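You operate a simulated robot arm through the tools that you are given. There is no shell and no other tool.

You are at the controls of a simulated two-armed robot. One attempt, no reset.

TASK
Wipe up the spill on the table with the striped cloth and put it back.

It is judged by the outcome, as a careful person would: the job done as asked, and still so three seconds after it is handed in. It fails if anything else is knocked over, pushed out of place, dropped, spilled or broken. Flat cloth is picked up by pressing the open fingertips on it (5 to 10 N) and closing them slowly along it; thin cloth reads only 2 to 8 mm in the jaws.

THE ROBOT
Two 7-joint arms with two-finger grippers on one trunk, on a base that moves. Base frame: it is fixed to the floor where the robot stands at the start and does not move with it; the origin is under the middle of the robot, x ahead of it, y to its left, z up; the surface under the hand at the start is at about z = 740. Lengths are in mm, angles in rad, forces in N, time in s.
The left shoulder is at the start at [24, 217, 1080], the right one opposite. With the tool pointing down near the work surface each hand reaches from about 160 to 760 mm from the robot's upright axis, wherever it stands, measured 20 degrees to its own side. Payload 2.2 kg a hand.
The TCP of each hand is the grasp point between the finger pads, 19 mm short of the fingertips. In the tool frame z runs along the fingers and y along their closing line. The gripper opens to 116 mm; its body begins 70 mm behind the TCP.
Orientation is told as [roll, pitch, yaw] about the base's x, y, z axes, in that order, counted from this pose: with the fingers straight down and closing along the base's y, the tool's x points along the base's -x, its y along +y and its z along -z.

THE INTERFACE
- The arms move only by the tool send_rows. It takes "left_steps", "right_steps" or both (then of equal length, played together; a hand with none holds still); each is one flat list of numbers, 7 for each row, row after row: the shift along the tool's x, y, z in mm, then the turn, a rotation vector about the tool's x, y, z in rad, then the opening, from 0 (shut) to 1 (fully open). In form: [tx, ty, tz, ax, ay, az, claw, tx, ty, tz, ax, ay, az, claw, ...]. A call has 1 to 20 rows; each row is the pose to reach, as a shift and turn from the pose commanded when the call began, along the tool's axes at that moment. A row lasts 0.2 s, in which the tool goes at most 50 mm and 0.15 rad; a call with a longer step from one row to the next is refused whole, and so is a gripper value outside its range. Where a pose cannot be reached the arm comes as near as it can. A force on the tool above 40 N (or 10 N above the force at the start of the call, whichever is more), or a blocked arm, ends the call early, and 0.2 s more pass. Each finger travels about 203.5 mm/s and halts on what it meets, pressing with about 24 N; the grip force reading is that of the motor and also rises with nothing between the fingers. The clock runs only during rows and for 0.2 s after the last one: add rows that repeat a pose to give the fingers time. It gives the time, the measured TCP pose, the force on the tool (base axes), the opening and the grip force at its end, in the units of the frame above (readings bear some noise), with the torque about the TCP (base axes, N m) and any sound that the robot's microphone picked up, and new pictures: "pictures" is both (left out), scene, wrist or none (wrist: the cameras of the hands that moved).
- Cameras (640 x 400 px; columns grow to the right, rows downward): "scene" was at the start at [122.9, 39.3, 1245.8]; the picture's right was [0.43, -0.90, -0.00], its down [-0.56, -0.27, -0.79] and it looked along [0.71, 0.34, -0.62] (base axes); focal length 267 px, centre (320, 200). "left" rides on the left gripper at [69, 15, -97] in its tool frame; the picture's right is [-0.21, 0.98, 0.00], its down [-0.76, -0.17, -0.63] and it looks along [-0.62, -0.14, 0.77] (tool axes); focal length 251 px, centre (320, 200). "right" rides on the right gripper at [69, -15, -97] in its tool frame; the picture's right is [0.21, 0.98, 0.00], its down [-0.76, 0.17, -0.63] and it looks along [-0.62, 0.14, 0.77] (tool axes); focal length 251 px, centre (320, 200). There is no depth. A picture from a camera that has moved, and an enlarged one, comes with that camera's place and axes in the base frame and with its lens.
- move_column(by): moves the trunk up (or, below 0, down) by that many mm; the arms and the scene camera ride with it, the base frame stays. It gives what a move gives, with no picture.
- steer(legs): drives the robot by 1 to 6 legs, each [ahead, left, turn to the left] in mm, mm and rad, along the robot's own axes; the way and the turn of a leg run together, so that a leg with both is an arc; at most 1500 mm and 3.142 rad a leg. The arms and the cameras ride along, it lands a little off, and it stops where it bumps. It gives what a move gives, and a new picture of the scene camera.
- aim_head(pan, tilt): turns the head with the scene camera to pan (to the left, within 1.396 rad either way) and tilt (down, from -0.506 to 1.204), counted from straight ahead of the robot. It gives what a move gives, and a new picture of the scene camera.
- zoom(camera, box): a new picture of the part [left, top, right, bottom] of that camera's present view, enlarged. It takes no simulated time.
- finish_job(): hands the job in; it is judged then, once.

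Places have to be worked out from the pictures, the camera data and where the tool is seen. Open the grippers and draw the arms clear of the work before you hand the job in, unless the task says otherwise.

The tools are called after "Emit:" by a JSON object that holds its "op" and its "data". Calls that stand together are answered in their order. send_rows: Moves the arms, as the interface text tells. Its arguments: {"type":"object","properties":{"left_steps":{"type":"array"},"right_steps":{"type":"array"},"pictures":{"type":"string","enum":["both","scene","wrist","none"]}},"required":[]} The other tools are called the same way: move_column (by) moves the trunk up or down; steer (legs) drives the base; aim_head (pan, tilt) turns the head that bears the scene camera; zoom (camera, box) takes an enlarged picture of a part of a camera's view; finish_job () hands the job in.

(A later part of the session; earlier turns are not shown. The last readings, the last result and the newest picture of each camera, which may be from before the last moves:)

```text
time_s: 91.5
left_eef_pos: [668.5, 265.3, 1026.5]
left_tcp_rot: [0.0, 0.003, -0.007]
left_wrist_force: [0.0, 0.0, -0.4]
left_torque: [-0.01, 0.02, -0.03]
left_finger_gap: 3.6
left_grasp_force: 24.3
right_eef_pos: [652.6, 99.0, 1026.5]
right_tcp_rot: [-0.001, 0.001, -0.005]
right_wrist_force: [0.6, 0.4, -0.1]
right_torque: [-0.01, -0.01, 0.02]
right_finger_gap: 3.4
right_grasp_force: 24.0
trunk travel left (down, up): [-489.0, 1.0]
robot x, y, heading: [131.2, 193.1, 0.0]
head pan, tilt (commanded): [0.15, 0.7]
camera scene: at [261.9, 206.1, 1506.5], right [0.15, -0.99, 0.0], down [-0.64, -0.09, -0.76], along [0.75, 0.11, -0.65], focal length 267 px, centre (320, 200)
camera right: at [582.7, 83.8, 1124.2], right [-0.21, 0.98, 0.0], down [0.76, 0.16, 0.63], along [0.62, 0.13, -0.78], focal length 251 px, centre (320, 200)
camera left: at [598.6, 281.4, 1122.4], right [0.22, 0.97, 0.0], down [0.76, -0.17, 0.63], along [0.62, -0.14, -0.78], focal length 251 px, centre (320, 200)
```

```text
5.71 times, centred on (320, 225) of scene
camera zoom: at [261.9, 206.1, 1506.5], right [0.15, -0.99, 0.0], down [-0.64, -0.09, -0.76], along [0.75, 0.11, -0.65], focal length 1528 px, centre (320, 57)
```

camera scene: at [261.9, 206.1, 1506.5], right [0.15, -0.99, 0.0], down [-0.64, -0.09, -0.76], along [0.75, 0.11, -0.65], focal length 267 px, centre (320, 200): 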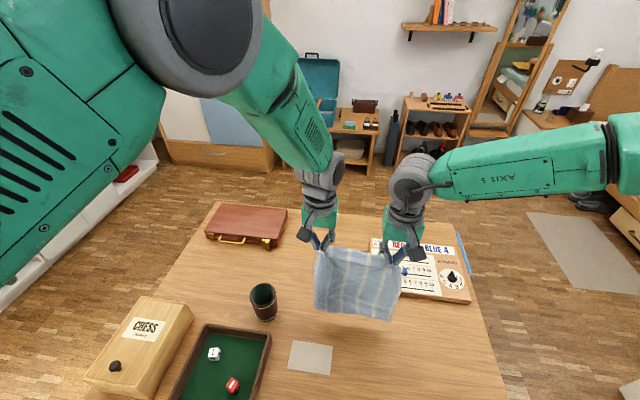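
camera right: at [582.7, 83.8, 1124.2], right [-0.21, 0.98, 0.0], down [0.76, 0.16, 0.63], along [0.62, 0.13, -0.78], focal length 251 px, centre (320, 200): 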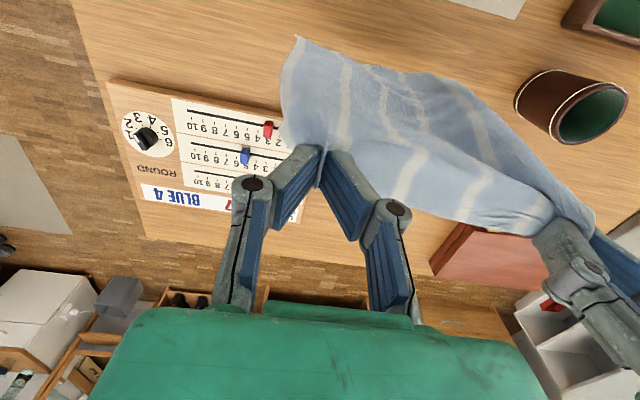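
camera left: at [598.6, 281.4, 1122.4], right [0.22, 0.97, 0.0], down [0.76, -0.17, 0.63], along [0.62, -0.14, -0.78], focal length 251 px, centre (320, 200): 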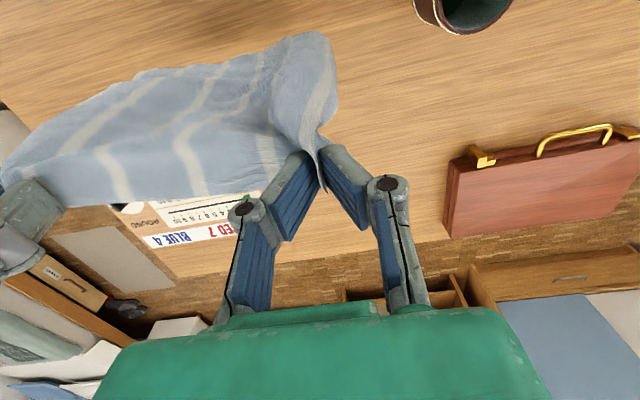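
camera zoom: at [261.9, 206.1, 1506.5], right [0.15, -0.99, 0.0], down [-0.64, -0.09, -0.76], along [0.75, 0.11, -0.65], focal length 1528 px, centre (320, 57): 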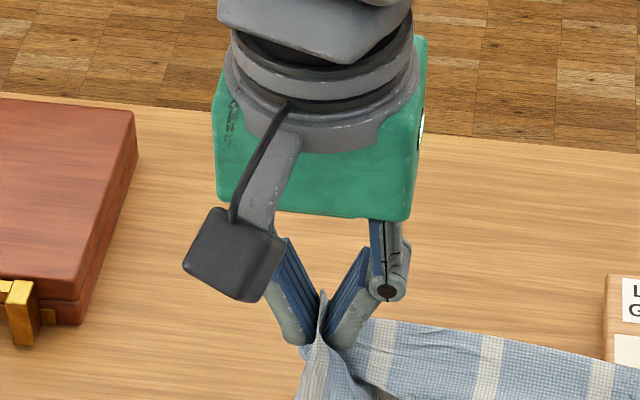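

No droplets are visible in the exposed part now. I'll back up and shift right to bring the cloth over its original place, which also lets me check the remaining part of the spill area.

Emit:
{"op": "steer", "data": {"legs": [[-190, 0, 0], [0, -47, 0]]}}

Emit:
{"op": "zoom", "data": {"camera": "scene", "box": [240, 150, 400, 250]}}

Emit:
{"op": "zoom", "data": {"camera": "left", "box": [200, 130, 500, 310]}}

```text
time_s: 93.6
left_eef_pos: [481.0, 236.1, 1023.4]
left_tcp_rot: [-0.01, 0.002, -0.001]
left_wrist_force: [-0.3, 0.7, -0.1]
left_torque: [-0.03, 0.0, 0.01]
left_finger_gap: 3.5
left_grasp_force: 24.0
right_eef_pos: [464.6, 70.8, 1026.8]
right_tcp_rot: [-0.008, 0.0, 0.005]
right_wrist_force: [0.1, 1.0, -1.0]
right_torque: [-0.04, -0.02, 0.04]
right_finger_gap: 3.3
right_grasp_force: 24.4
trunk travel left (down, up): [-489.0, 1.0]
robot x, y, heading: [-55.6, 153.8, 0.001]
head pan, tilt (commanded): [0.15, 0.7]
camera scene: at [76.5, 153.9, 1506.2], right [0.15, -0.99, -0.01], down [-0.64, -0.09, -0.76], along [0.75, 0.12, -0.65], focal length 267 px, centre (320, 200)
```

scene: 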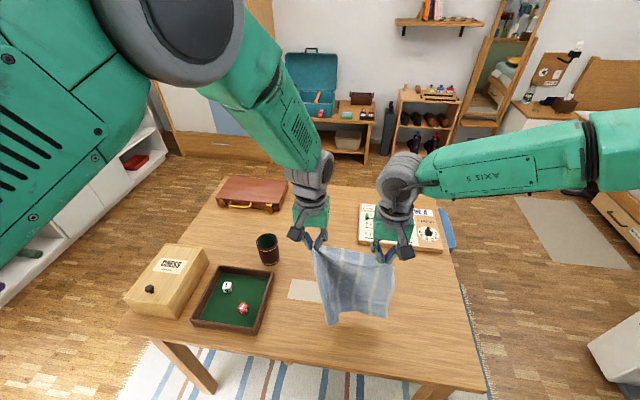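

```text
4.00 times, centred on (320, 200) of scene
camera zoom: at [76.5, 153.9, 1506.2], right [0.15, -0.99, -0.01], down [-0.64, -0.09, -0.76], along [0.75, 0.12, -0.65], focal length 1070 px, centre (320, 200)
```

zoom: 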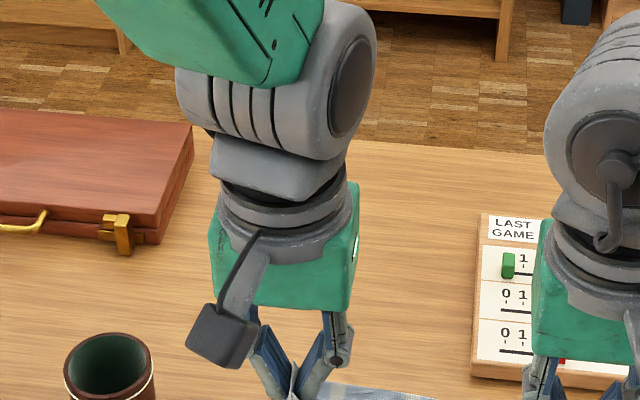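

```text
2.13 times, centred on (350, 220) of left
camera zoom: at [411.9, 251.4, 1121.0], right [0.21, 0.98, -0.01], down [0.76, -0.16, 0.63], along [0.62, -0.14, -0.77], focal length 536 px, centre (256, 157)
```

zoom: 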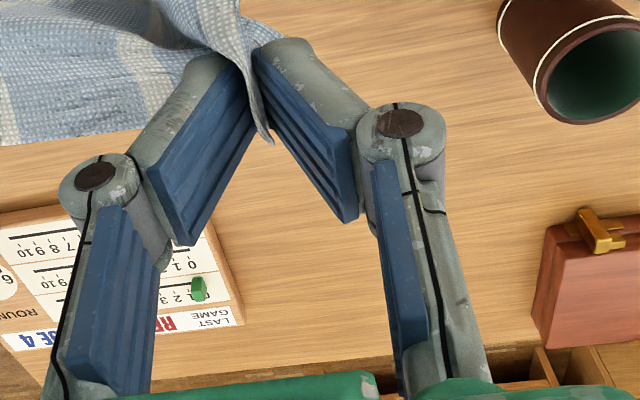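

The exposed table around the spill looks clean. The lateral readings don't quite agree, so I'll do a short hold to let things settle and re-read the pose.

Emit:
{"op": "send_rows", "data": {"left_steps": [0, 0, 0, 0, 0, 0, 0, 0, 0, 0, 0, 0, 0, 0, 0, 0, 0, 0, 0, 0, 0], "right_steps": [0, 0, 0, 0, 0, 0, 0, 0, 0, 0, 0, 0, 0, 0, 0, 0, 0, 0, 0, 0, 0], "pictures": "none"}}

Emit:
{"op": "zoom", "data": {"camera": "left", "box": [300, 170, 440, 270]}}

Emit:
{"op": "zoom", "data": {"camera": "right", "box": [0, 0, 640, 400]}}

```text
time_s: 94.4
left_eef_pos: [475.4, 223.9, 1028.7]
left_tcp_rot: [-0.004, -0.004, -0.002]
left_wrist_force: [-0.2, -1.4, -1.3]
left_torque: [0.08, -0.01, -0.01]
left_finger_gap: 3.6
left_grasp_force: 24.2
right_eef_pos: [459.4, 59.1, 1028.7]
right_tcp_rot: [-0.005, -0.004, 0.0]
right_wrist_force: [0.0, -1.6, -0.4]
right_torque: [0.08, -0.02, 0.02]
right_finger_gap: 3.3
right_grasp_force: 24.1
trunk travel left (down, up): [-489.0, 1.0]
robot x, y, heading: [-60.6, 152.1, -0.001]
head pan, tilt (commanded): [0.15, 0.7]
```

```text
4.00 times, centred on (370, 220) of left
camera zoom: at [405.8, 240.1, 1124.2], right [0.22, 0.98, 0.0], down [0.75, -0.17, 0.64], along [0.62, -0.14, -0.77], focal length 1006 px, centre (120, 120)
```

zoom: 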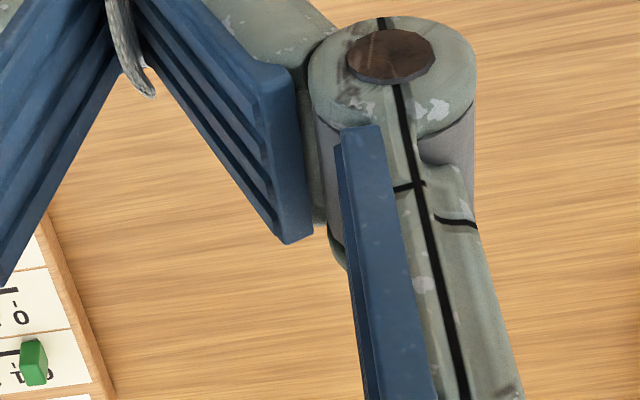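

```text
1.00 times, centred on (320, 200) of right (not enlarged: the box is as wide or as high as the picture)
camera zoom: at [389.9, 43.6, 1125.9], right [-0.22, 0.98, -0.01], down [0.75, 0.17, 0.63], along [0.62, 0.13, -0.77], focal length 251 px, centre (320, 200)
```

zoom: 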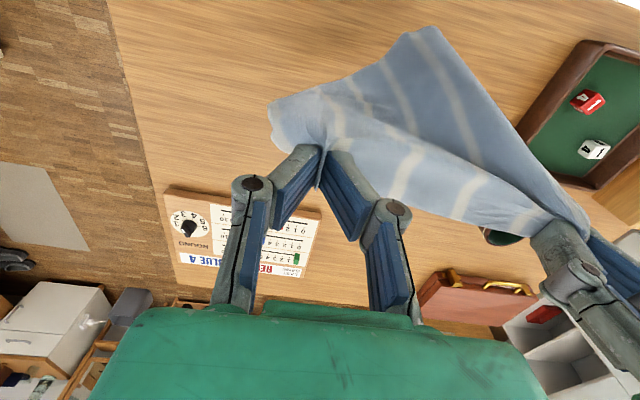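

The spill zone is clean. Now I'll retract the arms 56 mm so the hem hangs above its original near-edge position (L target [419, 219], R target [403, 54]).

Emit:
{"op": "send_rows", "data": {"left_steps": [14, -1, 0, 0, 0, 0, 0, 28, -2, 0, 0, 0, 0, 0, 42, -4, 0, 0, 0, 0, 0, 56, -5, 0, 0, 0, 0, 0, 56, -5, 0, 0, 0, 0, 0, 56, -5, 0, 0, 0, 0, 0, 56, -5, 0, 0, 0, 0, 0, 56, -5, 0, 0, 0, 0, 0], "right_steps": [14, -1, 0, 0, 0, 0, 0, 28, -2, 0, 0, 0, 0, 0, 42, -4, 0, 0, 0, 0, 0, 56, -5, 0, 0, 0, 0, 0, 56, -5, 0, 0, 0, 0, 0, 56, -5, 0, 0, 0, 0, 0, 56, -5, 0, 0, 0, 0, 0, 56, -5, 0, 0, 0, 0, 0], "pictures": "both"}}

Emit:
{"op": "aim_head", "data": {"pan": 0.0, "tilt": 0.9}}

```text
time_s: 96.2
left_eef_pos: [419.9, 214.1, 1028.9]
left_tcp_rot: [0.006, -0.008, -0.01]
left_wrist_force: [0.0, -1.5, -0.3]
left_torque: [0.06, 0.01, -0.03]
left_finger_gap: 3.5
left_grasp_force: 24.2
right_eef_pos: [402.9, 48.5, 1028.4]
right_tcp_rot: [-0.002, -0.004, 0.0]
right_wrist_force: [0.6, -0.4, -0.1]
right_torque: [0.1, 0.02, 0.0]
right_finger_gap: 3.7
right_grasp_force: 23.9
trunk travel left (down, up): [-489.0, 1.0]
robot x, y, heading: [-62.2, 149.2, 0.003]
head pan, tilt (commanded): [0.15, 0.7]
camera scene: at [73.3, 118.7, 1506.1], right [0.15, -0.99, -0.03], down [-0.64, -0.07, -0.76], along [0.75, 0.13, -0.64], focal length 267 px, centre (320, 200)
camera right: at [332.9, 32.4, 1125.7], right [-0.21, 0.98, 0.0], down [0.75, 0.17, 0.63], along [0.62, 0.13, -0.77], focal length 251 px, centre (320, 200)
camera left: at [348.8, 229.3, 1124.5], right [0.22, 0.97, 0.01], down [0.75, -0.18, 0.64], along [0.62, -0.14, -0.77], focal length 251 px, centre (320, 200)
```

scene: 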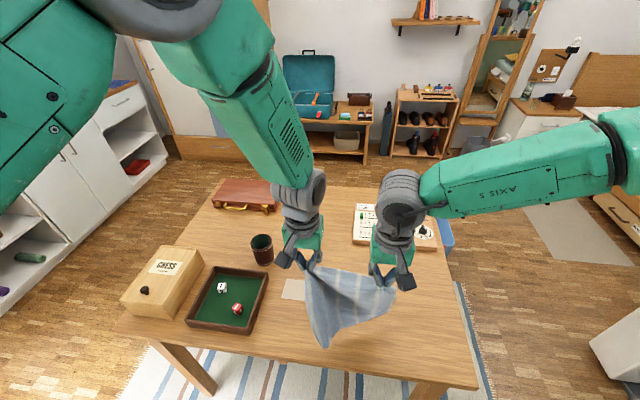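
right: 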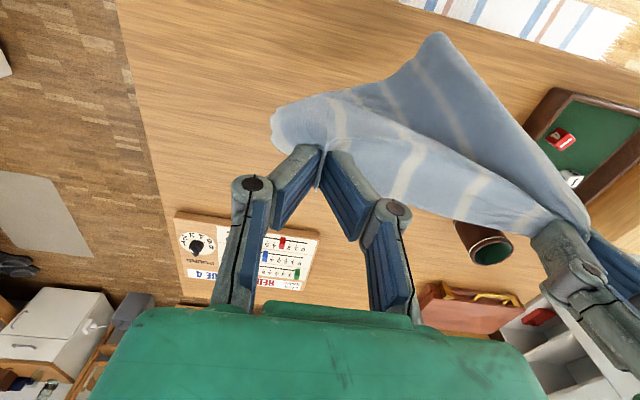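
left: 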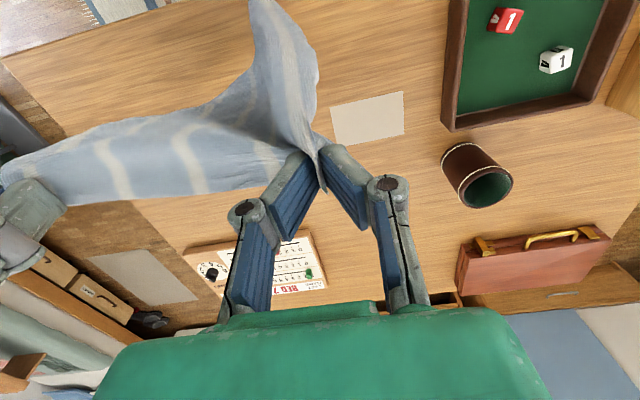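

```text
time_s: 96.9
left_eef_pos: [421.5, 209.4, 1030.0]
left_tcp_rot: [0.0, -0.004, 0.004]
left_wrist_force: [0.3, -3.0, -0.2]
left_torque: [0.07, 0.04, 0.0]
left_finger_gap: 3.5
left_grasp_force: 24.1
right_eef_pos: [403.5, 40.7, 1028.9]
right_tcp_rot: [0.002, -0.003, -0.001]
right_wrist_force: [0.5, -0.4, 0.3]
right_torque: [0.15, 0.03, 0.0]
right_finger_gap: 3.3
right_grasp_force: 24.1
trunk travel left (down, up): [-489.0, 1.0]
robot x, y, heading: [-58.3, 146.9, -0.001]
head pan, tilt (commanded): [0.0, 0.901]
camera scene: at [64.3, 120.3, 1490.2], right [0.0, -1.0, -0.02], down [-0.79, 0.01, -0.62], along [0.62, 0.01, -0.79], focal length 267 px, centre (320, 200)
```

scene: 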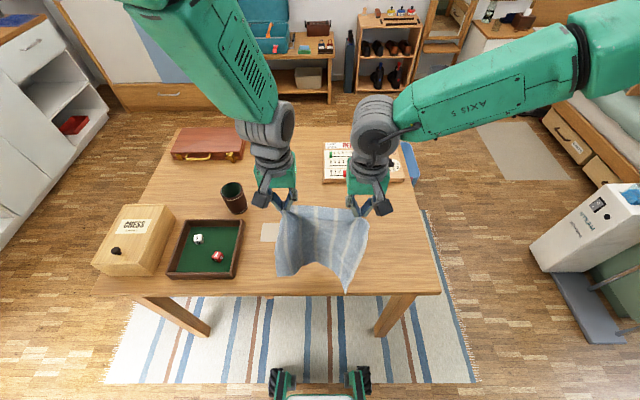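

The camera pose suggests the trunk swayed slightly sideways after the lateral drive. I'll hold still for a second and re-read to see whether it settles.

Emit:
{"op": "send_rows", "data": {"left_steps": [0, 0, 0, 0, 0, 0, 0, 0, 0, 0, 0, 0, 0, 0, 0, 0, 0, 0, 0, 0, 0, 0, 0, 0, 0, 0, 0, 0, 0, 0, 0, 0, 0, 0, 0], "right_steps": [0, 0, 0, 0, 0, 0, 0, 0, 0, 0, 0, 0, 0, 0, 0, 0, 0, 0, 0, 0, 0, 0, 0, 0, 0, 0, 0, 0, 0, 0, 0, 0, 0, 0, 0], "pictures": "scene"}}

```text
time_s: 98.1
left_eef_pos: [420.2, 236.9, 1027.0]
left_tcp_rot: [-0.011, -0.003, -0.004]
left_wrist_force: [0.5, 0.2, 0.0]
left_torque: [-0.03, 0.0, 0.0]
left_finger_gap: 3.5
left_grasp_force: 23.4
right_eef_pos: [400.4, 70.6, 1031.4]
right_tcp_rot: [-0.018, -0.004, 0.003]
right_wrist_force: [0.1, 0.7, 0.0]
right_torque: [0.03, 0.01, -0.02]
right_finger_gap: 3.5
right_grasp_force: 24.3
trunk travel left (down, up): [-489.0, 1.0]
robot x, y, heading: [-56.9, 155.5, -0.003]
head pan, tilt (commanded): [0.0, 0.901]
camera scene: at [64.9, 129.3, 1490.1], right [0.0, -1.0, -0.02], down [-0.79, 0.01, -0.62], along [0.62, 0.01, -0.79], focal length 267 px, centre (320, 200)
```

scene: 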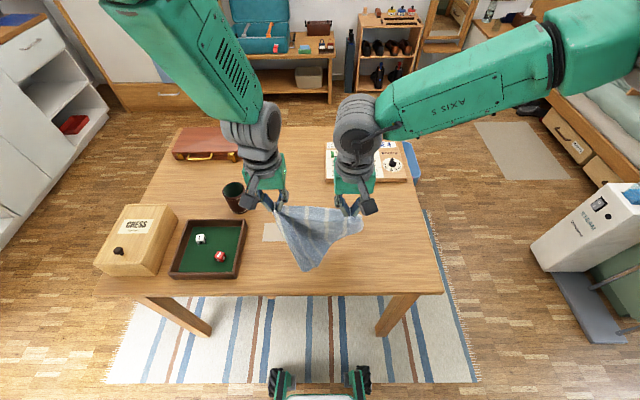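

Hands and camera readings still disagree a bit. I'll hold once more to see whether this is a decaying sway or a steady lean.

Emit:
{"op": "send_rows", "data": {"left_steps": [0, 0, 0, 0, 0, 0, 0, 0, 0, 0, 0, 0, 0, 0, 0, 0, 0, 0, 0, 0, 0], "right_steps": [0, 0, 0, 0, 0, 0, 0, 0, 0, 0, 0, 0, 0, 0, 0, 0, 0, 0, 0, 0, 0], "pictures": "none"}}

Emit:
{"op": "send_rows", "data": {"left_steps": [0, 0, 0, 0, 0, 0, 0, 0, 0, 0, 0, 0, 0, 0], "right_steps": [0, 0, 0, 0, 0, 0, 0, 0, 0, 0, 0, 0, 0, 0], "pictures": "none"}}

Emit:
{"op": "zoom", "data": {"camera": "scene", "box": [0, 0, 640, 400]}}

```text
time_s: 99.1
left_eef_pos: [415.7, 258.8, 1026.2]
left_tcp_rot: [-0.036, -0.008, -0.006]
left_wrist_force: [-0.3, 1.7, -0.4]
left_torque: [-0.13, -0.01, -0.04]
left_finger_gap: 3.8
left_grasp_force: 24.3
right_eef_pos: [398.7, 93.6, 1035.1]
right_tcp_rot: [-0.042, -0.008, 0.004]
right_wrist_force: [-0.7, 1.6, 0.3]
right_torque: [-0.09, -0.1, 0.01]
right_finger_gap: 3.6
right_grasp_force: 24.3
trunk travel left (down, up): [-489.0, 1.0]
robot x, y, heading: [-54.0, 150.7, 0.005]
head pan, tilt (commanded): [0.0, 0.901]
stopped in row 3 (left hand): the arm was blocked; the commanded pose is now the measured one
```

```text
time_s: 99.9
left_eef_pos: [410.4, 232.5, 1030.9]
left_tcp_rot: [-0.019, -0.015, -0.018]
left_wrist_force: [0.0, 0.0, -1.1]
left_torque: [-0.03, -0.02, 0.0]
left_finger_gap: 3.5
left_grasp_force: 23.9
right_eef_pos: [394.3, 68.5, 1035.1]
right_tcp_rot: [-0.03, -0.01, -0.004]
right_wrist_force: [1.1, 0.3, 0.6]
right_torque: [0.02, 0.02, 0.0]
right_finger_gap: 3.7
right_grasp_force: 23.6
trunk travel left (down, up): [-489.0, 1.0]
robot x, y, heading: [-57.4, 139.4, 0.001]
head pan, tilt (commanded): [0.0, 0.901]
stopped in row 2 (left hand): the arm was blocked; the commanded pose is now the measured one
```

```text
1.00 times, centred on (320, 200) of scene (not enlarged: the box is as wide or as high as the picture)
camera zoom: at [64.5, 126.1, 1490.3], right [0.0, -1.0, -0.01], down [-0.79, 0.01, -0.62], along [0.62, 0.01, -0.79], focal length 267 px, centre (320, 200)
```

zoom: 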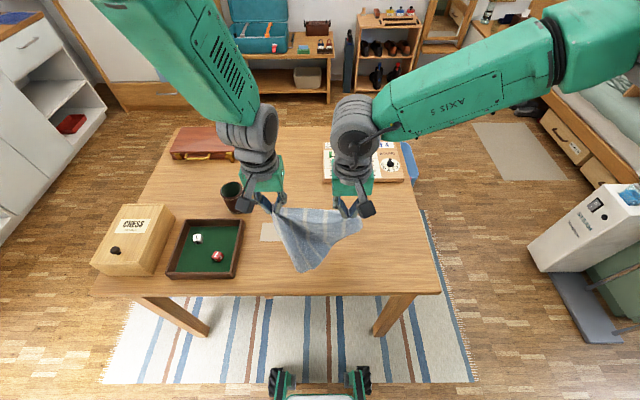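

The arms are swaying sideways with the column fully extended, and commanding holds seems to feed it. I'll lower the column a little, which keeps the hem off the table, and let time pass without arm commands.

Emit:
{"op": "move_column", "data": {"by": -10}}

Emit:
{"op": "aim_head", "data": {"pan": 0.0, "tilt": 0.88}}

Emit:
{"op": "aim_head", "data": {"pan": 0.0, "tilt": 0.9}}

```text
time_s: 100.5
left_eef_pos: [412.2, 214.8, 1021.4]
left_tcp_rot: [-0.009, -0.016, -0.014]
left_wrist_force: [0.3, -0.9, -0.2]
left_torque: [0.08, -0.02, -0.01]
left_finger_gap: 3.7
left_grasp_force: 24.4
right_eef_pos: [395.1, 48.5, 1023.5]
right_tcp_rot: [-0.018, -0.01, -0.006]
right_wrist_force: [-0.1, -0.9, -0.2]
right_torque: [0.08, 0.04, -0.05]
right_finger_gap: 3.6
right_grasp_force: 24.2
trunk travel left (down, up): [-479.0, 11.0]
robot x, y, heading: [-57.0, 137.7, -0.002]
head pan, tilt (commanded): [0.0, 0.901]
```

```text
time_s: 101.1
left_eef_pos: [410.3, 254.0, 1019.3]
left_tcp_rot: [-0.037, -0.016, -0.015]
left_wrist_force: [0.3, 0.8, -1.0]
left_torque: [-0.16, -0.01, 0.02]
left_finger_gap: 3.3
left_grasp_force: 24.0
right_eef_pos: [395.4, 89.9, 1026.7]
right_tcp_rot: [-0.047, -0.011, 0.001]
right_wrist_force: [-0.1, 2.6, -0.2]
right_torque: [-0.11, -0.03, -0.02]
right_finger_gap: 3.4
right_grasp_force: 23.7
trunk travel left (down, up): [-479.0, 11.0]
robot x, y, heading: [-61.0, 146.3, 0.001]
head pan, tilt (commanded): [0.0, 0.88]
camera scene: at [65.7, 172.4, 1481.7], right [0.0, -1.0, 0.02], down [-0.77, -0.01, -0.63], along [0.63, -0.01, -0.77], focal length 267 px, centre (320, 200)
```

scene: 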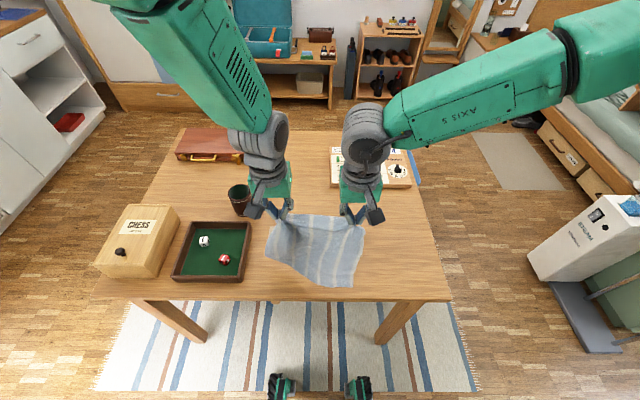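

```text
time_s: 101.7
left_eef_pos: [411.6, 230.1, 1020.9]
left_tcp_rot: [-0.015, -0.016, -0.02]
left_wrist_force: [-0.8, -0.4, -1.2]
left_torque: [0.0, -0.01, 0.02]
left_finger_gap: 3.8
left_grasp_force: 23.7
right_eef_pos: [395.0, 65.3, 1025.8]
right_tcp_rot: [-0.027, -0.008, -0.004]
right_wrist_force: [-0.1, 0.2, 0.0]
right_torque: [0.03, -0.03, 0.0]
right_finger_gap: 3.5
right_grasp_force: 24.1
trunk travel left (down, up): [-479.0, 11.0]
robot x, y, heading: [-60.6, 143.4, -0.002]
head pan, tilt (commanded): [0.0, 0.901]
camera scene: at [64.6, 124.3, 1480.2], right [0.0, -1.0, -0.01], down [-0.79, 0.01, -0.62], along [0.62, 0.01, -0.79], focal length 267 px, centre (320, 200)
```

scene: 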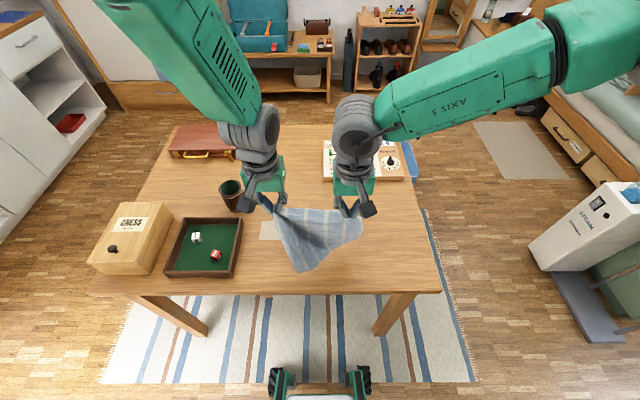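

The whole torso is rocking sideways by about ±20 mm with the column fully extended. I'll let it damp out with idle calls before laying the cloth.

Emit:
{"op": "aim_head", "data": {"pan": 0.0, "tilt": 0.9}}

Emit:
{"op": "aim_head", "data": {"pan": 0.0, "tilt": 0.9}}

Emit:
{"op": "aim_head", "data": {"pan": 0.0, "tilt": 0.9}}

Emit:
{"op": "aim_head", "data": {"pan": 0.0, "tilt": 0.9}}

```text
time_s: 102.3
left_eef_pos: [411.1, 216.6, 1020.6]
left_tcp_rot: [-0.01, -0.015, -0.017]
left_wrist_force: [-0.6, -0.9, 0.3]
left_torque: [0.03, -0.01, -0.02]
left_finger_gap: 3.7
left_grasp_force: 23.8
right_eef_pos: [395.5, 50.6, 1025.2]
right_tcp_rot: [-0.015, -0.011, -0.006]
right_wrist_force: [0.4, -1.0, -0.2]
right_torque: [0.09, 0.02, 0.03]
right_finger_gap: 3.4
right_grasp_force: 23.8
trunk travel left (down, up): [-479.0, 11.0]
robot x, y, heading: [-52.8, 134.7, -0.004]
head pan, tilt (commanded): [0.0, 0.901]
camera scene: at [63.9, 126.8, 1480.4], right [0.0, -1.0, -0.01], down [-0.79, 0.0, -0.62], along [0.62, 0.01, -0.79], focal length 267 px, centre (320, 200)
```

scene: 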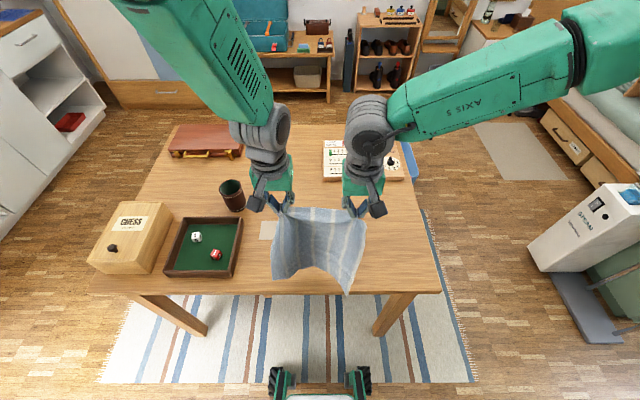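

```text
time_s: 102.9
left_eef_pos: [411.3, 253.2, 1018.6]
left_tcp_rot: [-0.034, -0.017, -0.016]
left_wrist_force: [-0.4, 0.8, -0.8]
left_torque: [-0.14, -0.01, -0.02]
left_finger_gap: 3.5
left_grasp_force: 24.0
right_eef_pos: [395.9, 89.6, 1026.6]
right_tcp_rot: [-0.044, -0.01, -0.002]
right_wrist_force: [0.1, 1.1, 0.0]
right_torque: [-0.08, 0.01, 0.0]
right_finger_gap: 3.6
right_grasp_force: 23.5
trunk travel left (down, up): [-479.0, 11.0]
robot x, y, heading: [-59.0, 146.4, 0.0]
head pan, tilt (commanded): [0.0, 0.901]
camera scene: at [64.4, 169.9, 1480.2], right [0.0, -1.0, 0.02], down [-0.79, -0.01, -0.62], along [0.62, -0.01, -0.79], focal length 267 px, centre (320, 200)
```

scene: 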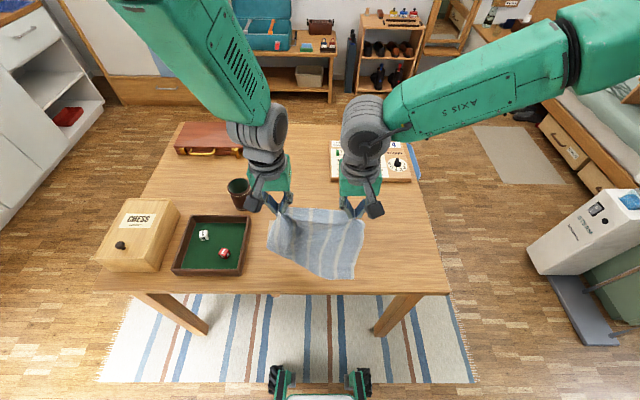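

```text
time_s: 103.5
left_eef_pos: [410.9, 225.2, 1021.3]
left_tcp_rot: [-0.015, -0.016, -0.019]
left_wrist_force: [-1.1, -0.2, 0.2]
left_torque: [0.01, -0.01, -0.01]
left_finger_gap: 3.6
left_grasp_force: 24.0
right_eef_pos: [395.7, 61.2, 1025.3]
right_tcp_rot: [-0.024, -0.009, -0.008]
right_wrist_force: [0.1, -0.3, 0.4]
right_torque: [0.07, 0.06, 0.01]
right_finger_gap: 3.6
right_grasp_force: 24.1
trunk travel left (down, up): [-479.0, 11.0]
robot x, y, heading: [-59.3, 140.8, 0.001]
head pan, tilt (commanded): [0.0, 0.901]
camera scene: at [64.5, 121.5, 1480.2], right [0.0, -1.0, -0.01], down [-0.79, 0.01, -0.62], along [0.62, 0.01, -0.79], focal length 267 px, centre (320, 200)
```

scene: 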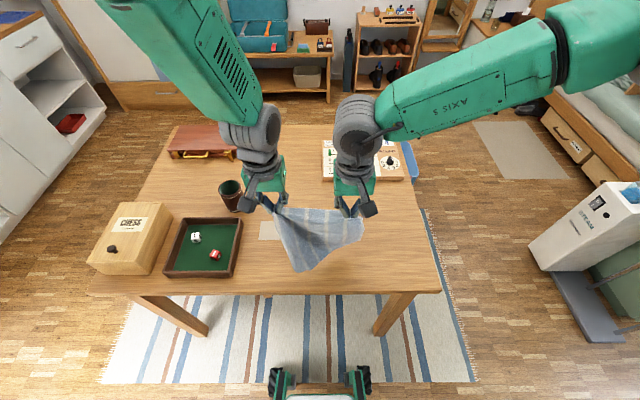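

```text
time_s: 104.1
left_eef_pos: [411.1, 221.2, 1022.0]
left_tcp_rot: [-0.014, -0.019, -0.016]
left_wrist_force: [0.3, -0.6, -0.6]
left_torque: [-0.03, 0.03, -0.01]
left_finger_gap: 3.5
left_grasp_force: 23.9
right_eef_pos: [395.8, 53.2, 1024.1]
right_tcp_rot: [-0.021, -0.012, -0.007]
right_wrist_force: [1.1, -0.3, -0.4]
right_torque: [0.11, 0.03, 0.01]
right_finger_gap: 3.7
right_grasp_force: 23.8
trunk travel left (down, up): [-479.0, 11.0]
robot x, y, heading: [-59.0, 141.2, -0.001]
head pan, tilt (commanded): [0.0, 0.901]
camera scene: at [63.9, 132.5, 1480.4], right [0.0, -1.0, 0.0], down [-0.79, 0.0, -0.62], along [0.62, 0.0, -0.79], focal length 267 px, centre (320, 200)
```

scene: 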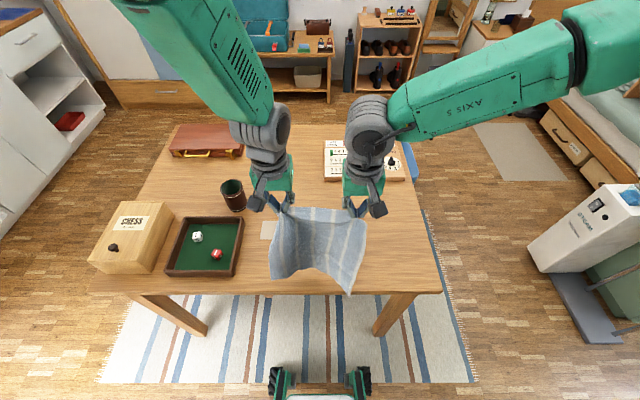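

The sway persists with the column so high. I'll lower the column 120 mm to bring the centre of mass down, and the hem will just fold softly on the bare table near x ≈ 410. Then I'll raise the arms to compensate once it's stable.

Emit:
{"op": "move_column", "data": {"by": -120}}

Emit:
{"op": "aim_head", "data": {"pan": 0.0, "tilt": 0.9}}

Emit:
{"op": "aim_head", "data": {"pan": 0.0, "tilt": 0.9}}

```text
time_s: 105.6
left_eef_pos: [411.9, 249.3, 900.4]
left_tcp_rot: [-0.033, -0.015, -0.014]
left_wrist_force: [-1.1, 0.4, 0.1]
left_torque: [-0.1, -0.02, 0.02]
left_finger_gap: 3.7
left_grasp_force: 23.9
right_eef_pos: [394.0, 84.7, 906.5]
right_tcp_rot: [-0.041, -0.009, -0.002]
right_wrist_force: [-0.3, 0.8, -0.2]
right_torque: [-0.05, -0.01, 0.0]
right_finger_gap: 3.4
right_grasp_force: 24.3
trunk travel left (down, up): [-359.0, 131.0]
robot x, y, heading: [-54.9, 143.3, 0.002]
head pan, tilt (commanded): [0.0, 0.901]
```

```text
time_s: 106.2
left_eef_pos: [411.3, 231.9, 899.7]
left_tcp_rot: [-0.018, -0.016, -0.017]
left_wrist_force: [0.5, 0.2, -0.6]
left_torque: [0.0, 0.02, -0.03]
left_finger_gap: 3.7
left_grasp_force: 23.8
right_eef_pos: [396.4, 66.3, 905.4]
right_tcp_rot: [-0.029, -0.01, -0.006]
right_wrist_force: [0.7, 0.4, 0.6]
right_torque: [0.04, 0.0, 0.01]
right_finger_gap: 3.3
right_grasp_force: 24.2
trunk travel left (down, up): [-359.0, 131.0]
robot x, y, heading: [-57.0, 140.6, -0.002]
head pan, tilt (commanded): [0.0, 0.901]
camera scene: at [63.8, 131.3, 1360.4], right [0.0, -1.0, -0.01], down [-0.79, 0.01, -0.62], along [0.62, 0.01, -0.79], focal length 267 px, centre (320, 200)
```

scene: 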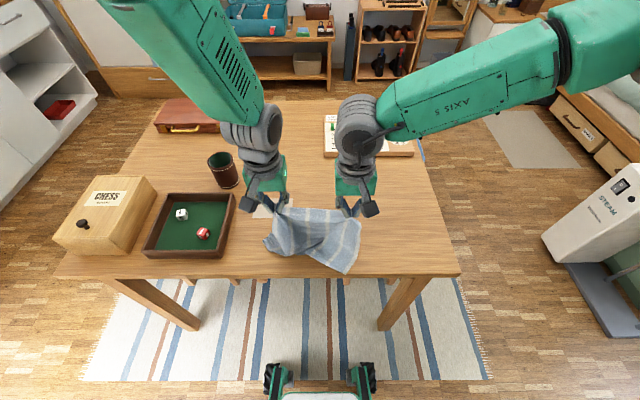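

```text
time_s: 106.8
left_eef_pos: [412.0, 219.1, 901.4]
left_tcp_rot: [-0.009, -0.018, -0.022]
left_wrist_force: [-0.4, -1.5, -0.7]
left_torque: [0.06, -0.03, -0.01]
left_finger_gap: 3.5
left_grasp_force: 23.6
right_eef_pos: [395.9, 54.9, 905.2]
right_tcp_rot: [-0.019, -0.01, -0.006]
right_wrist_force: [0.2, 0.2, 0.0]
right_torque: [0.07, 0.02, 0.01]
right_finger_gap: 3.6
right_grasp_force: 24.1
trunk travel left (down, up): [-359.0, 131.0]
robot x, y, heading: [-55.9, 136.5, -0.002]
head pan, tilt (commanded): [0.0, 0.901]
camera scene: at [63.5, 126.5, 1360.3], right [0.0, -1.0, -0.01], down [-0.79, 0.01, -0.62], along [0.62, 0.01, -0.79], focal length 267 px, centre (320, 200)
```

scene: 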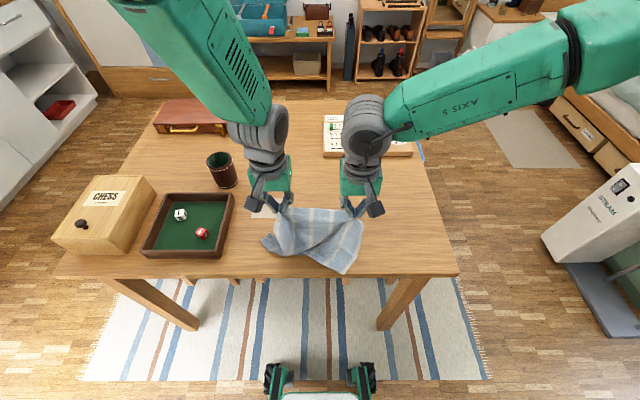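

The sway is still there but slightly smaller. I'll wait a few more idle moments.

Emit:
{"op": "aim_head", "data": {"pan": 0.0, "tilt": 0.9}}

Emit:
{"op": "aim_head", "data": {"pan": 0.0, "tilt": 0.9}}

Emit:
{"op": "aim_head", "data": {"pan": 0.0, "tilt": 0.9}}

Emit:
{"op": "aim_head", "data": {"pan": 0.0, "tilt": 0.9}}

```text
time_s: 107.4
left_eef_pos: [411.2, 241.5, 899.6]
left_tcp_rot: [-0.029, -0.015, -0.015]
left_wrist_force: [-0.8, 0.6, -0.6]
left_torque: [-0.07, -0.03, -0.02]
left_finger_gap: 3.6
left_grasp_force: 24.7
right_eef_pos: [394.1, 77.3, 905.8]
right_tcp_rot: [-0.036, -0.01, -0.002]
right_wrist_force: [-0.1, 0.6, 0.3]
right_torque: [-0.01, -0.01, -0.01]
right_finger_gap: 3.5
right_grasp_force: 24.0
trunk travel left (down, up): [-359.0, 131.0]
robot x, y, heading: [-59.4, 143.1, -0.003]
head pan, tilt (commanded): [0.0, 0.901]
camera scene: at [63.5, 156.9, 1360.3], right [0.0, -1.0, 0.01], down [-0.79, -0.01, -0.62], along [0.62, -0.01, -0.79], focal length 267 px, centre (320, 200)
```

scene: 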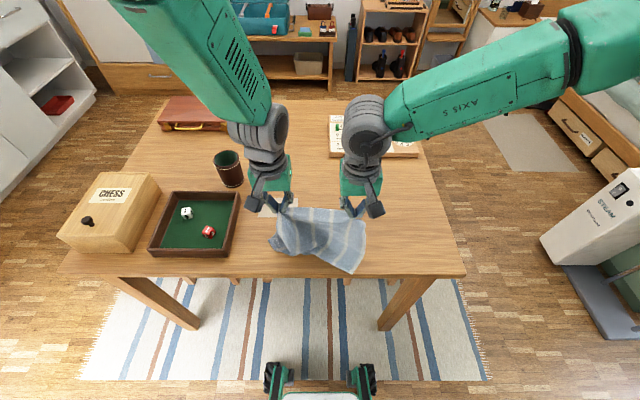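

```text
time_s: 108.0
left_eef_pos: [410.9, 237.7, 899.9]
left_tcp_rot: [-0.026, -0.016, -0.015]
left_wrist_force: [0.0, 0.4, 0.2]
left_torque: [-0.05, -0.04, -0.02]
left_finger_gap: 3.5
left_grasp_force: 23.6
right_eef_pos: [395.3, 73.2, 905.6]
right_tcp_rot: [-0.033, -0.011, -0.004]
right_wrist_force: [-0.2, -0.1, -0.5]
right_torque: [-0.01, 0.02, 0.01]
right_finger_gap: 3.4
right_grasp_force: 24.1
trunk travel left (down, up): [-359.0, 131.0]
robot x, y, heading: [-61.1, 142.6, 0.001]
head pan, tilt (commanded): [0.0, 0.901]
camera scene: at [63.9, 141.0, 1360.4], right [0.0, -1.0, 0.0], down [-0.79, 0.0, -0.62], along [0.62, 0.0, -0.79], focal length 267 px, centre (320, 200)
```

scene: 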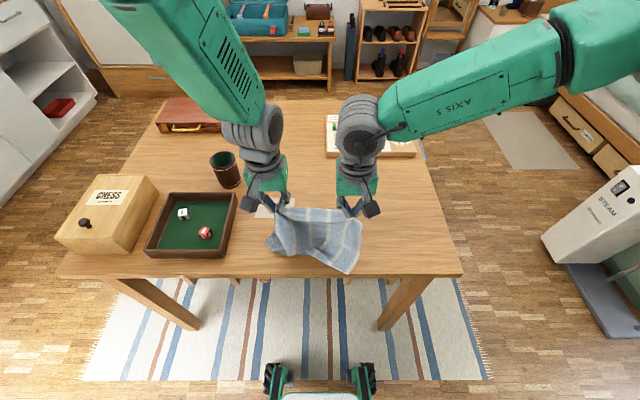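

```text
time_s: 108.6
left_eef_pos: [411.4, 223.3, 902.6]
left_tcp_rot: [-0.012, -0.016, -0.02]
left_wrist_force: [-0.5, -0.5, -0.6]
left_torque: [0.05, 0.02, -0.01]
left_finger_gap: 3.4
left_grasp_force: 23.2
right_eef_pos: [395.4, 56.9, 904.3]
right_tcp_rot: [-0.021, -0.01, -0.005]
right_wrist_force: [0.3, -0.4, 0.3]
right_torque: [0.07, -0.01, 0.01]
right_finger_gap: 3.5
right_grasp_force: 24.0
trunk travel left (down, up): [-359.0, 131.0]
robot x, y, heading: [-59.0, 139.9, 0.002]
head pan, tilt (commanded): [0.0, 0.901]
camera scene: at [63.6, 126.9, 1360.3], right [0.0, -1.0, -0.01], down [-0.79, 0.01, -0.62], along [0.62, 0.01, -0.79], focal length 267 px, centre (320, 200)
```

scene: 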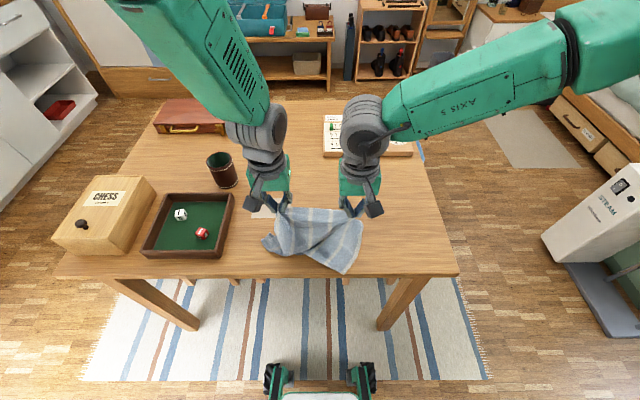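

```text
time_s: 109.2
left_eef_pos: [410.6, 236.8, 899.8]
left_tcp_rot: [-0.023, -0.016, -0.017]
left_wrist_force: [-0.3, -0.1, -0.1]
left_torque: [-0.04, 0.03, -0.04]
left_finger_gap: 3.4
left_grasp_force: 24.0
right_eef_pos: [395.9, 70.2, 905.3]
right_tcp_rot: [-0.033, -0.011, -0.004]
right_wrist_force: [-0.1, 0.0, -0.4]
right_torque: [-0.01, 0.02, 0.0]
right_finger_gap: 3.3
right_grasp_force: 23.6
trunk travel left (down, up): [-359.0, 131.0]
robot x, y, heading: [-62.6, 146.8, -0.002]
head pan, tilt (commanded): [0.0, 0.901]
camera scene: at [63.5, 148.8, 1360.4], right [0.0, -1.0, 0.01], down [-0.79, 0.0, -0.62], along [0.62, 0.0, -0.79], focal length 267 px, centre (320, 200)
```

scene: 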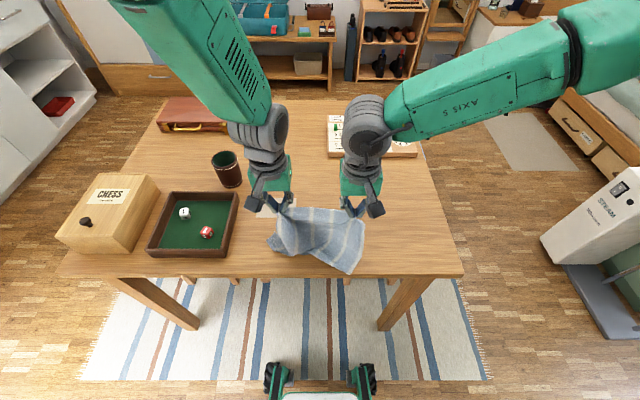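

The sway is now decaying, to about ±9 mm. I'll wait a little longer.

Emit:
{"op": "aim_head", "data": {"pan": 0.0, "tilt": 0.9}}

Emit:
{"op": "aim_head", "data": {"pan": 0.0, "tilt": 0.9}}

Emit:
{"op": "aim_head", "data": {"pan": 0.0, "tilt": 0.9}}

Emit:
{"op": "aim_head", "data": {"pan": 0.0, "tilt": 0.9}}

Emit:
{"op": "aim_head", "data": {"pan": 0.0, "tilt": 0.9}}

```text
time_s: 109.8
left_eef_pos: [410.1, 237.6, 900.3]
left_tcp_rot: [-0.025, -0.015, -0.015]
left_wrist_force: [0.5, 0.3, -0.4]
left_torque: [-0.08, 0.02, -0.02]
left_finger_gap: 3.3
left_grasp_force: 24.4
right_eef_pos: [395.4, 73.5, 905.9]
right_tcp_rot: [-0.034, -0.012, -0.003]
right_wrist_force: [-0.2, 0.4, -1.2]
right_torque: [-0.01, 0.01, -0.02]
right_finger_gap: 3.7
right_grasp_force: 23.9
trunk travel left (down, up): [-359.0, 131.0]
robot x, y, heading: [-60.3, 142.7, 0.003]
head pan, tilt (commanded): [0.0, 0.901]
camera scene: at [63.8, 145.3, 1360.4], right [0.0, -1.0, 0.0], down [-0.79, 0.0, -0.62], along [0.62, 0.0, -0.79], focal length 267 px, centre (320, 200)
```

scene: 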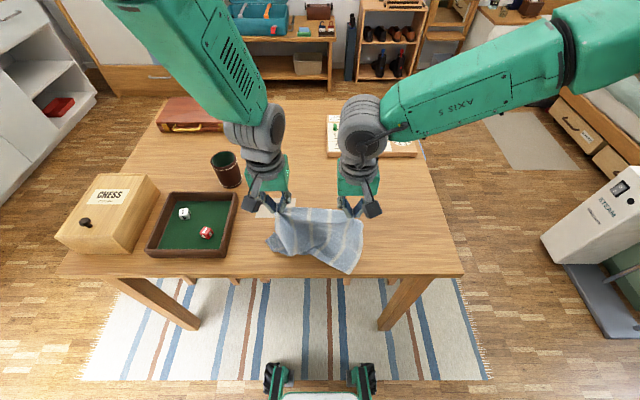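

```text
time_s: 110.4
left_eef_pos: [411.7, 225.6, 900.2]
left_tcp_rot: [-0.015, -0.016, -0.018]
left_wrist_force: [-0.3, -0.4, -0.9]
left_torque: [0.02, 0.01, -0.01]
left_finger_gap: 3.5
left_grasp_force: 23.4
right_eef_pos: [395.7, 60.5, 905.3]
right_tcp_rot: [-0.024, -0.011, -0.006]
right_wrist_force: [0.0, -0.4, -0.1]
right_torque: [0.06, -0.02, 0.02]
right_finger_gap: 3.6
right_grasp_force: 23.7
trunk travel left (down, up): [-359.0, 131.0]
robot x, y, heading: [-56.8, 137.6, 0.0]
head pan, tilt (commanded): [0.0, 0.901]
camera scene: at [63.7, 131.7, 1360.4], right [0.0, -1.0, -0.01], down [-0.79, 0.0, -0.62], along [0.62, 0.0, -0.79], focal length 267 px, centre (320, 200)
```

scene: 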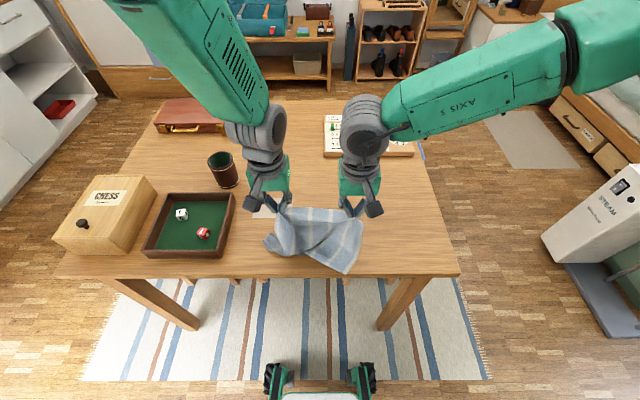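

```text
time_s: 111.0
left_eef_pos: [411.8, 231.6, 899.4]
left_tcp_rot: [-0.023, -0.015, -0.016]
left_wrist_force: [-1.0, -0.4, -0.4]
left_torque: [-0.03, 0.0, 0.02]
left_finger_gap: 3.7
left_grasp_force: 23.8
right_eef_pos: [395.1, 67.9, 904.8]
right_tcp_rot: [-0.031, -0.009, -0.005]
right_wrist_force: [-0.8, 0.3, -0.3]
right_torque: [0.01, 0.0, -0.02]
right_finger_gap: 3.5
right_grasp_force: 24.3
trunk travel left (down, up): [-359.0, 131.0]
robot x, y, heading: [-57.1, 137.6, 0.003]
head pan, tilt (commanded): [0.0, 0.901]
camera scene: at [63.5, 142.9, 1360.4], right [0.0, -1.0, 0.0], down [-0.79, 0.0, -0.62], along [0.62, 0.0, -0.79], focal length 267 px, centre (320, 200)
```

scene: 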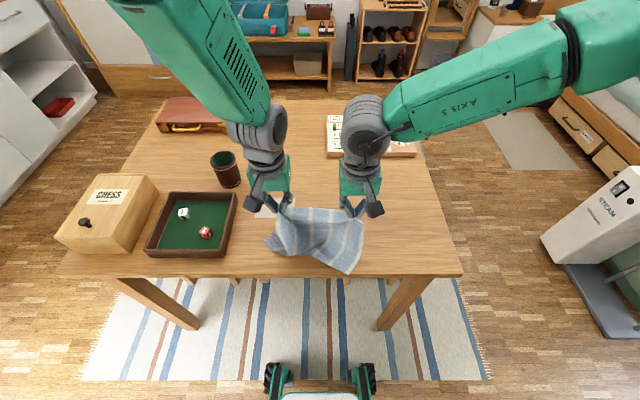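

```text
time_s: 111.6
left_eef_pos: [411.9, 235.8, 900.2]
left_tcp_rot: [-0.024, -0.017, -0.016]
left_wrist_force: [0.1, 0.6, -0.2]
left_torque: [-0.01, -0.06, 0.03]
left_finger_gap: 3.5
left_grasp_force: 24.1
right_eef_pos: [396.3, 70.8, 905.6]
right_tcp_rot: [-0.032, -0.01, -0.004]
right_wrist_force: [-0.2, 0.0, 0.6]
right_torque: [-0.04, -0.01, 0.01]
right_finger_gap: 3.3
right_grasp_force: 23.5
trunk travel left (down, up): [-359.0, 131.0]
robot x, y, heading: [-59.2, 138.1, -0.003]
head pan, tilt (commanded): [0.0, 0.901]
camera scene: at [63.7, 144.0, 1360.4], right [0.0, -1.0, 0.0], down [-0.79, 0.0, -0.62], along [0.62, 0.0, -0.79], focal length 267 px, centre (320, 200)
```

scene: 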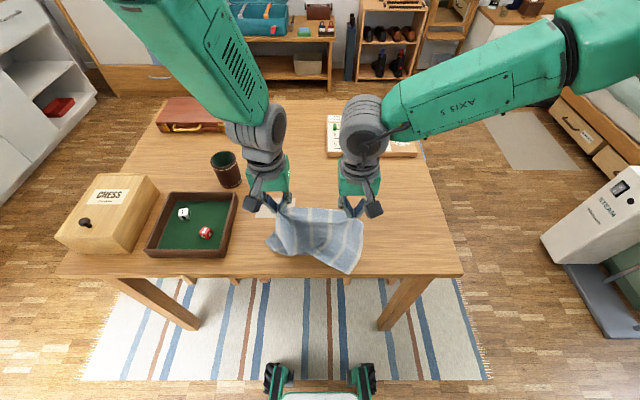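

```text
time_s: 112.2
left_eef_pos: [411.8, 230.0, 900.9]
left_tcp_rot: [-0.018, -0.015, -0.017]
left_wrist_force: [-0.7, 0.0, 0.3]
left_torque: [0.01, -0.02, 0.06]
left_finger_gap: 4.0
left_grasp_force: 23.8
right_eef_pos: [395.1, 64.6, 904.7]
right_tcp_rot: [-0.026, -0.009, -0.007]
right_wrist_force: [-0.1, 0.3, 0.1]
right_torque: [0.06, 0.02, 0.01]
right_finger_gap: 3.5
right_grasp_force: 23.9
trunk travel left (down, up): [-359.0, 131.0]
robot x, y, heading: [-59.8, 138.1, 0.0]
head pan, tilt (commanded): [0.0, 0.901]
camera scene: at [63.7, 137.5, 1360.4], right [0.0, -1.0, 0.0], down [-0.79, 0.0, -0.62], along [0.62, 0.0, -0.79], focal length 267 px, centre (320, 200)
```

scene: 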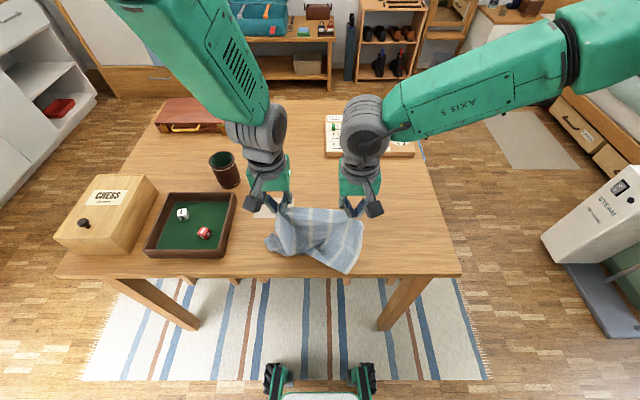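

The sway has settled to within ±3 mm. I'll check how the cloth lies before lifting it back up with the arms.

Emit:
{"op": "zoom", "data": {"camera": "scene", "box": [220, 170, 400, 290]}}

Emit:
{"op": "zoom", "data": {"camera": "scene", "box": [230, 90, 350, 170]}}

```text
3.33 times, centred on (310, 230) of scene
camera zoom: at [63.7, 137.5, 1360.4], right [0.0, -1.0, 0.0], down [-0.79, 0.0, -0.62], along [0.62, 0.0, -0.79], focal length 891 px, centre (353, 100)
```

zoom: 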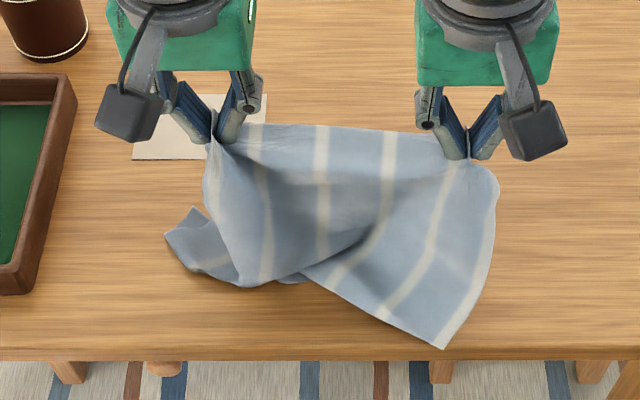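

```text
5.00 times, centred on (290, 130) of scene
camera zoom: at [63.7, 137.5, 1360.4], right [0.0, -1.0, 0.0], down [-0.79, 0.0, -0.62], along [0.62, 0.0, -0.79], focal length 1337 px, centre (470, 550)
```

zoom: 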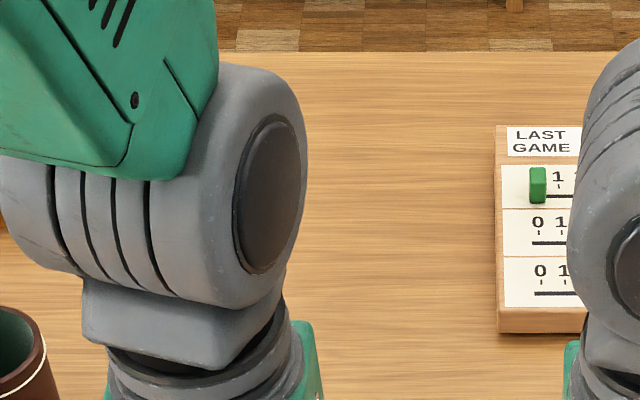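

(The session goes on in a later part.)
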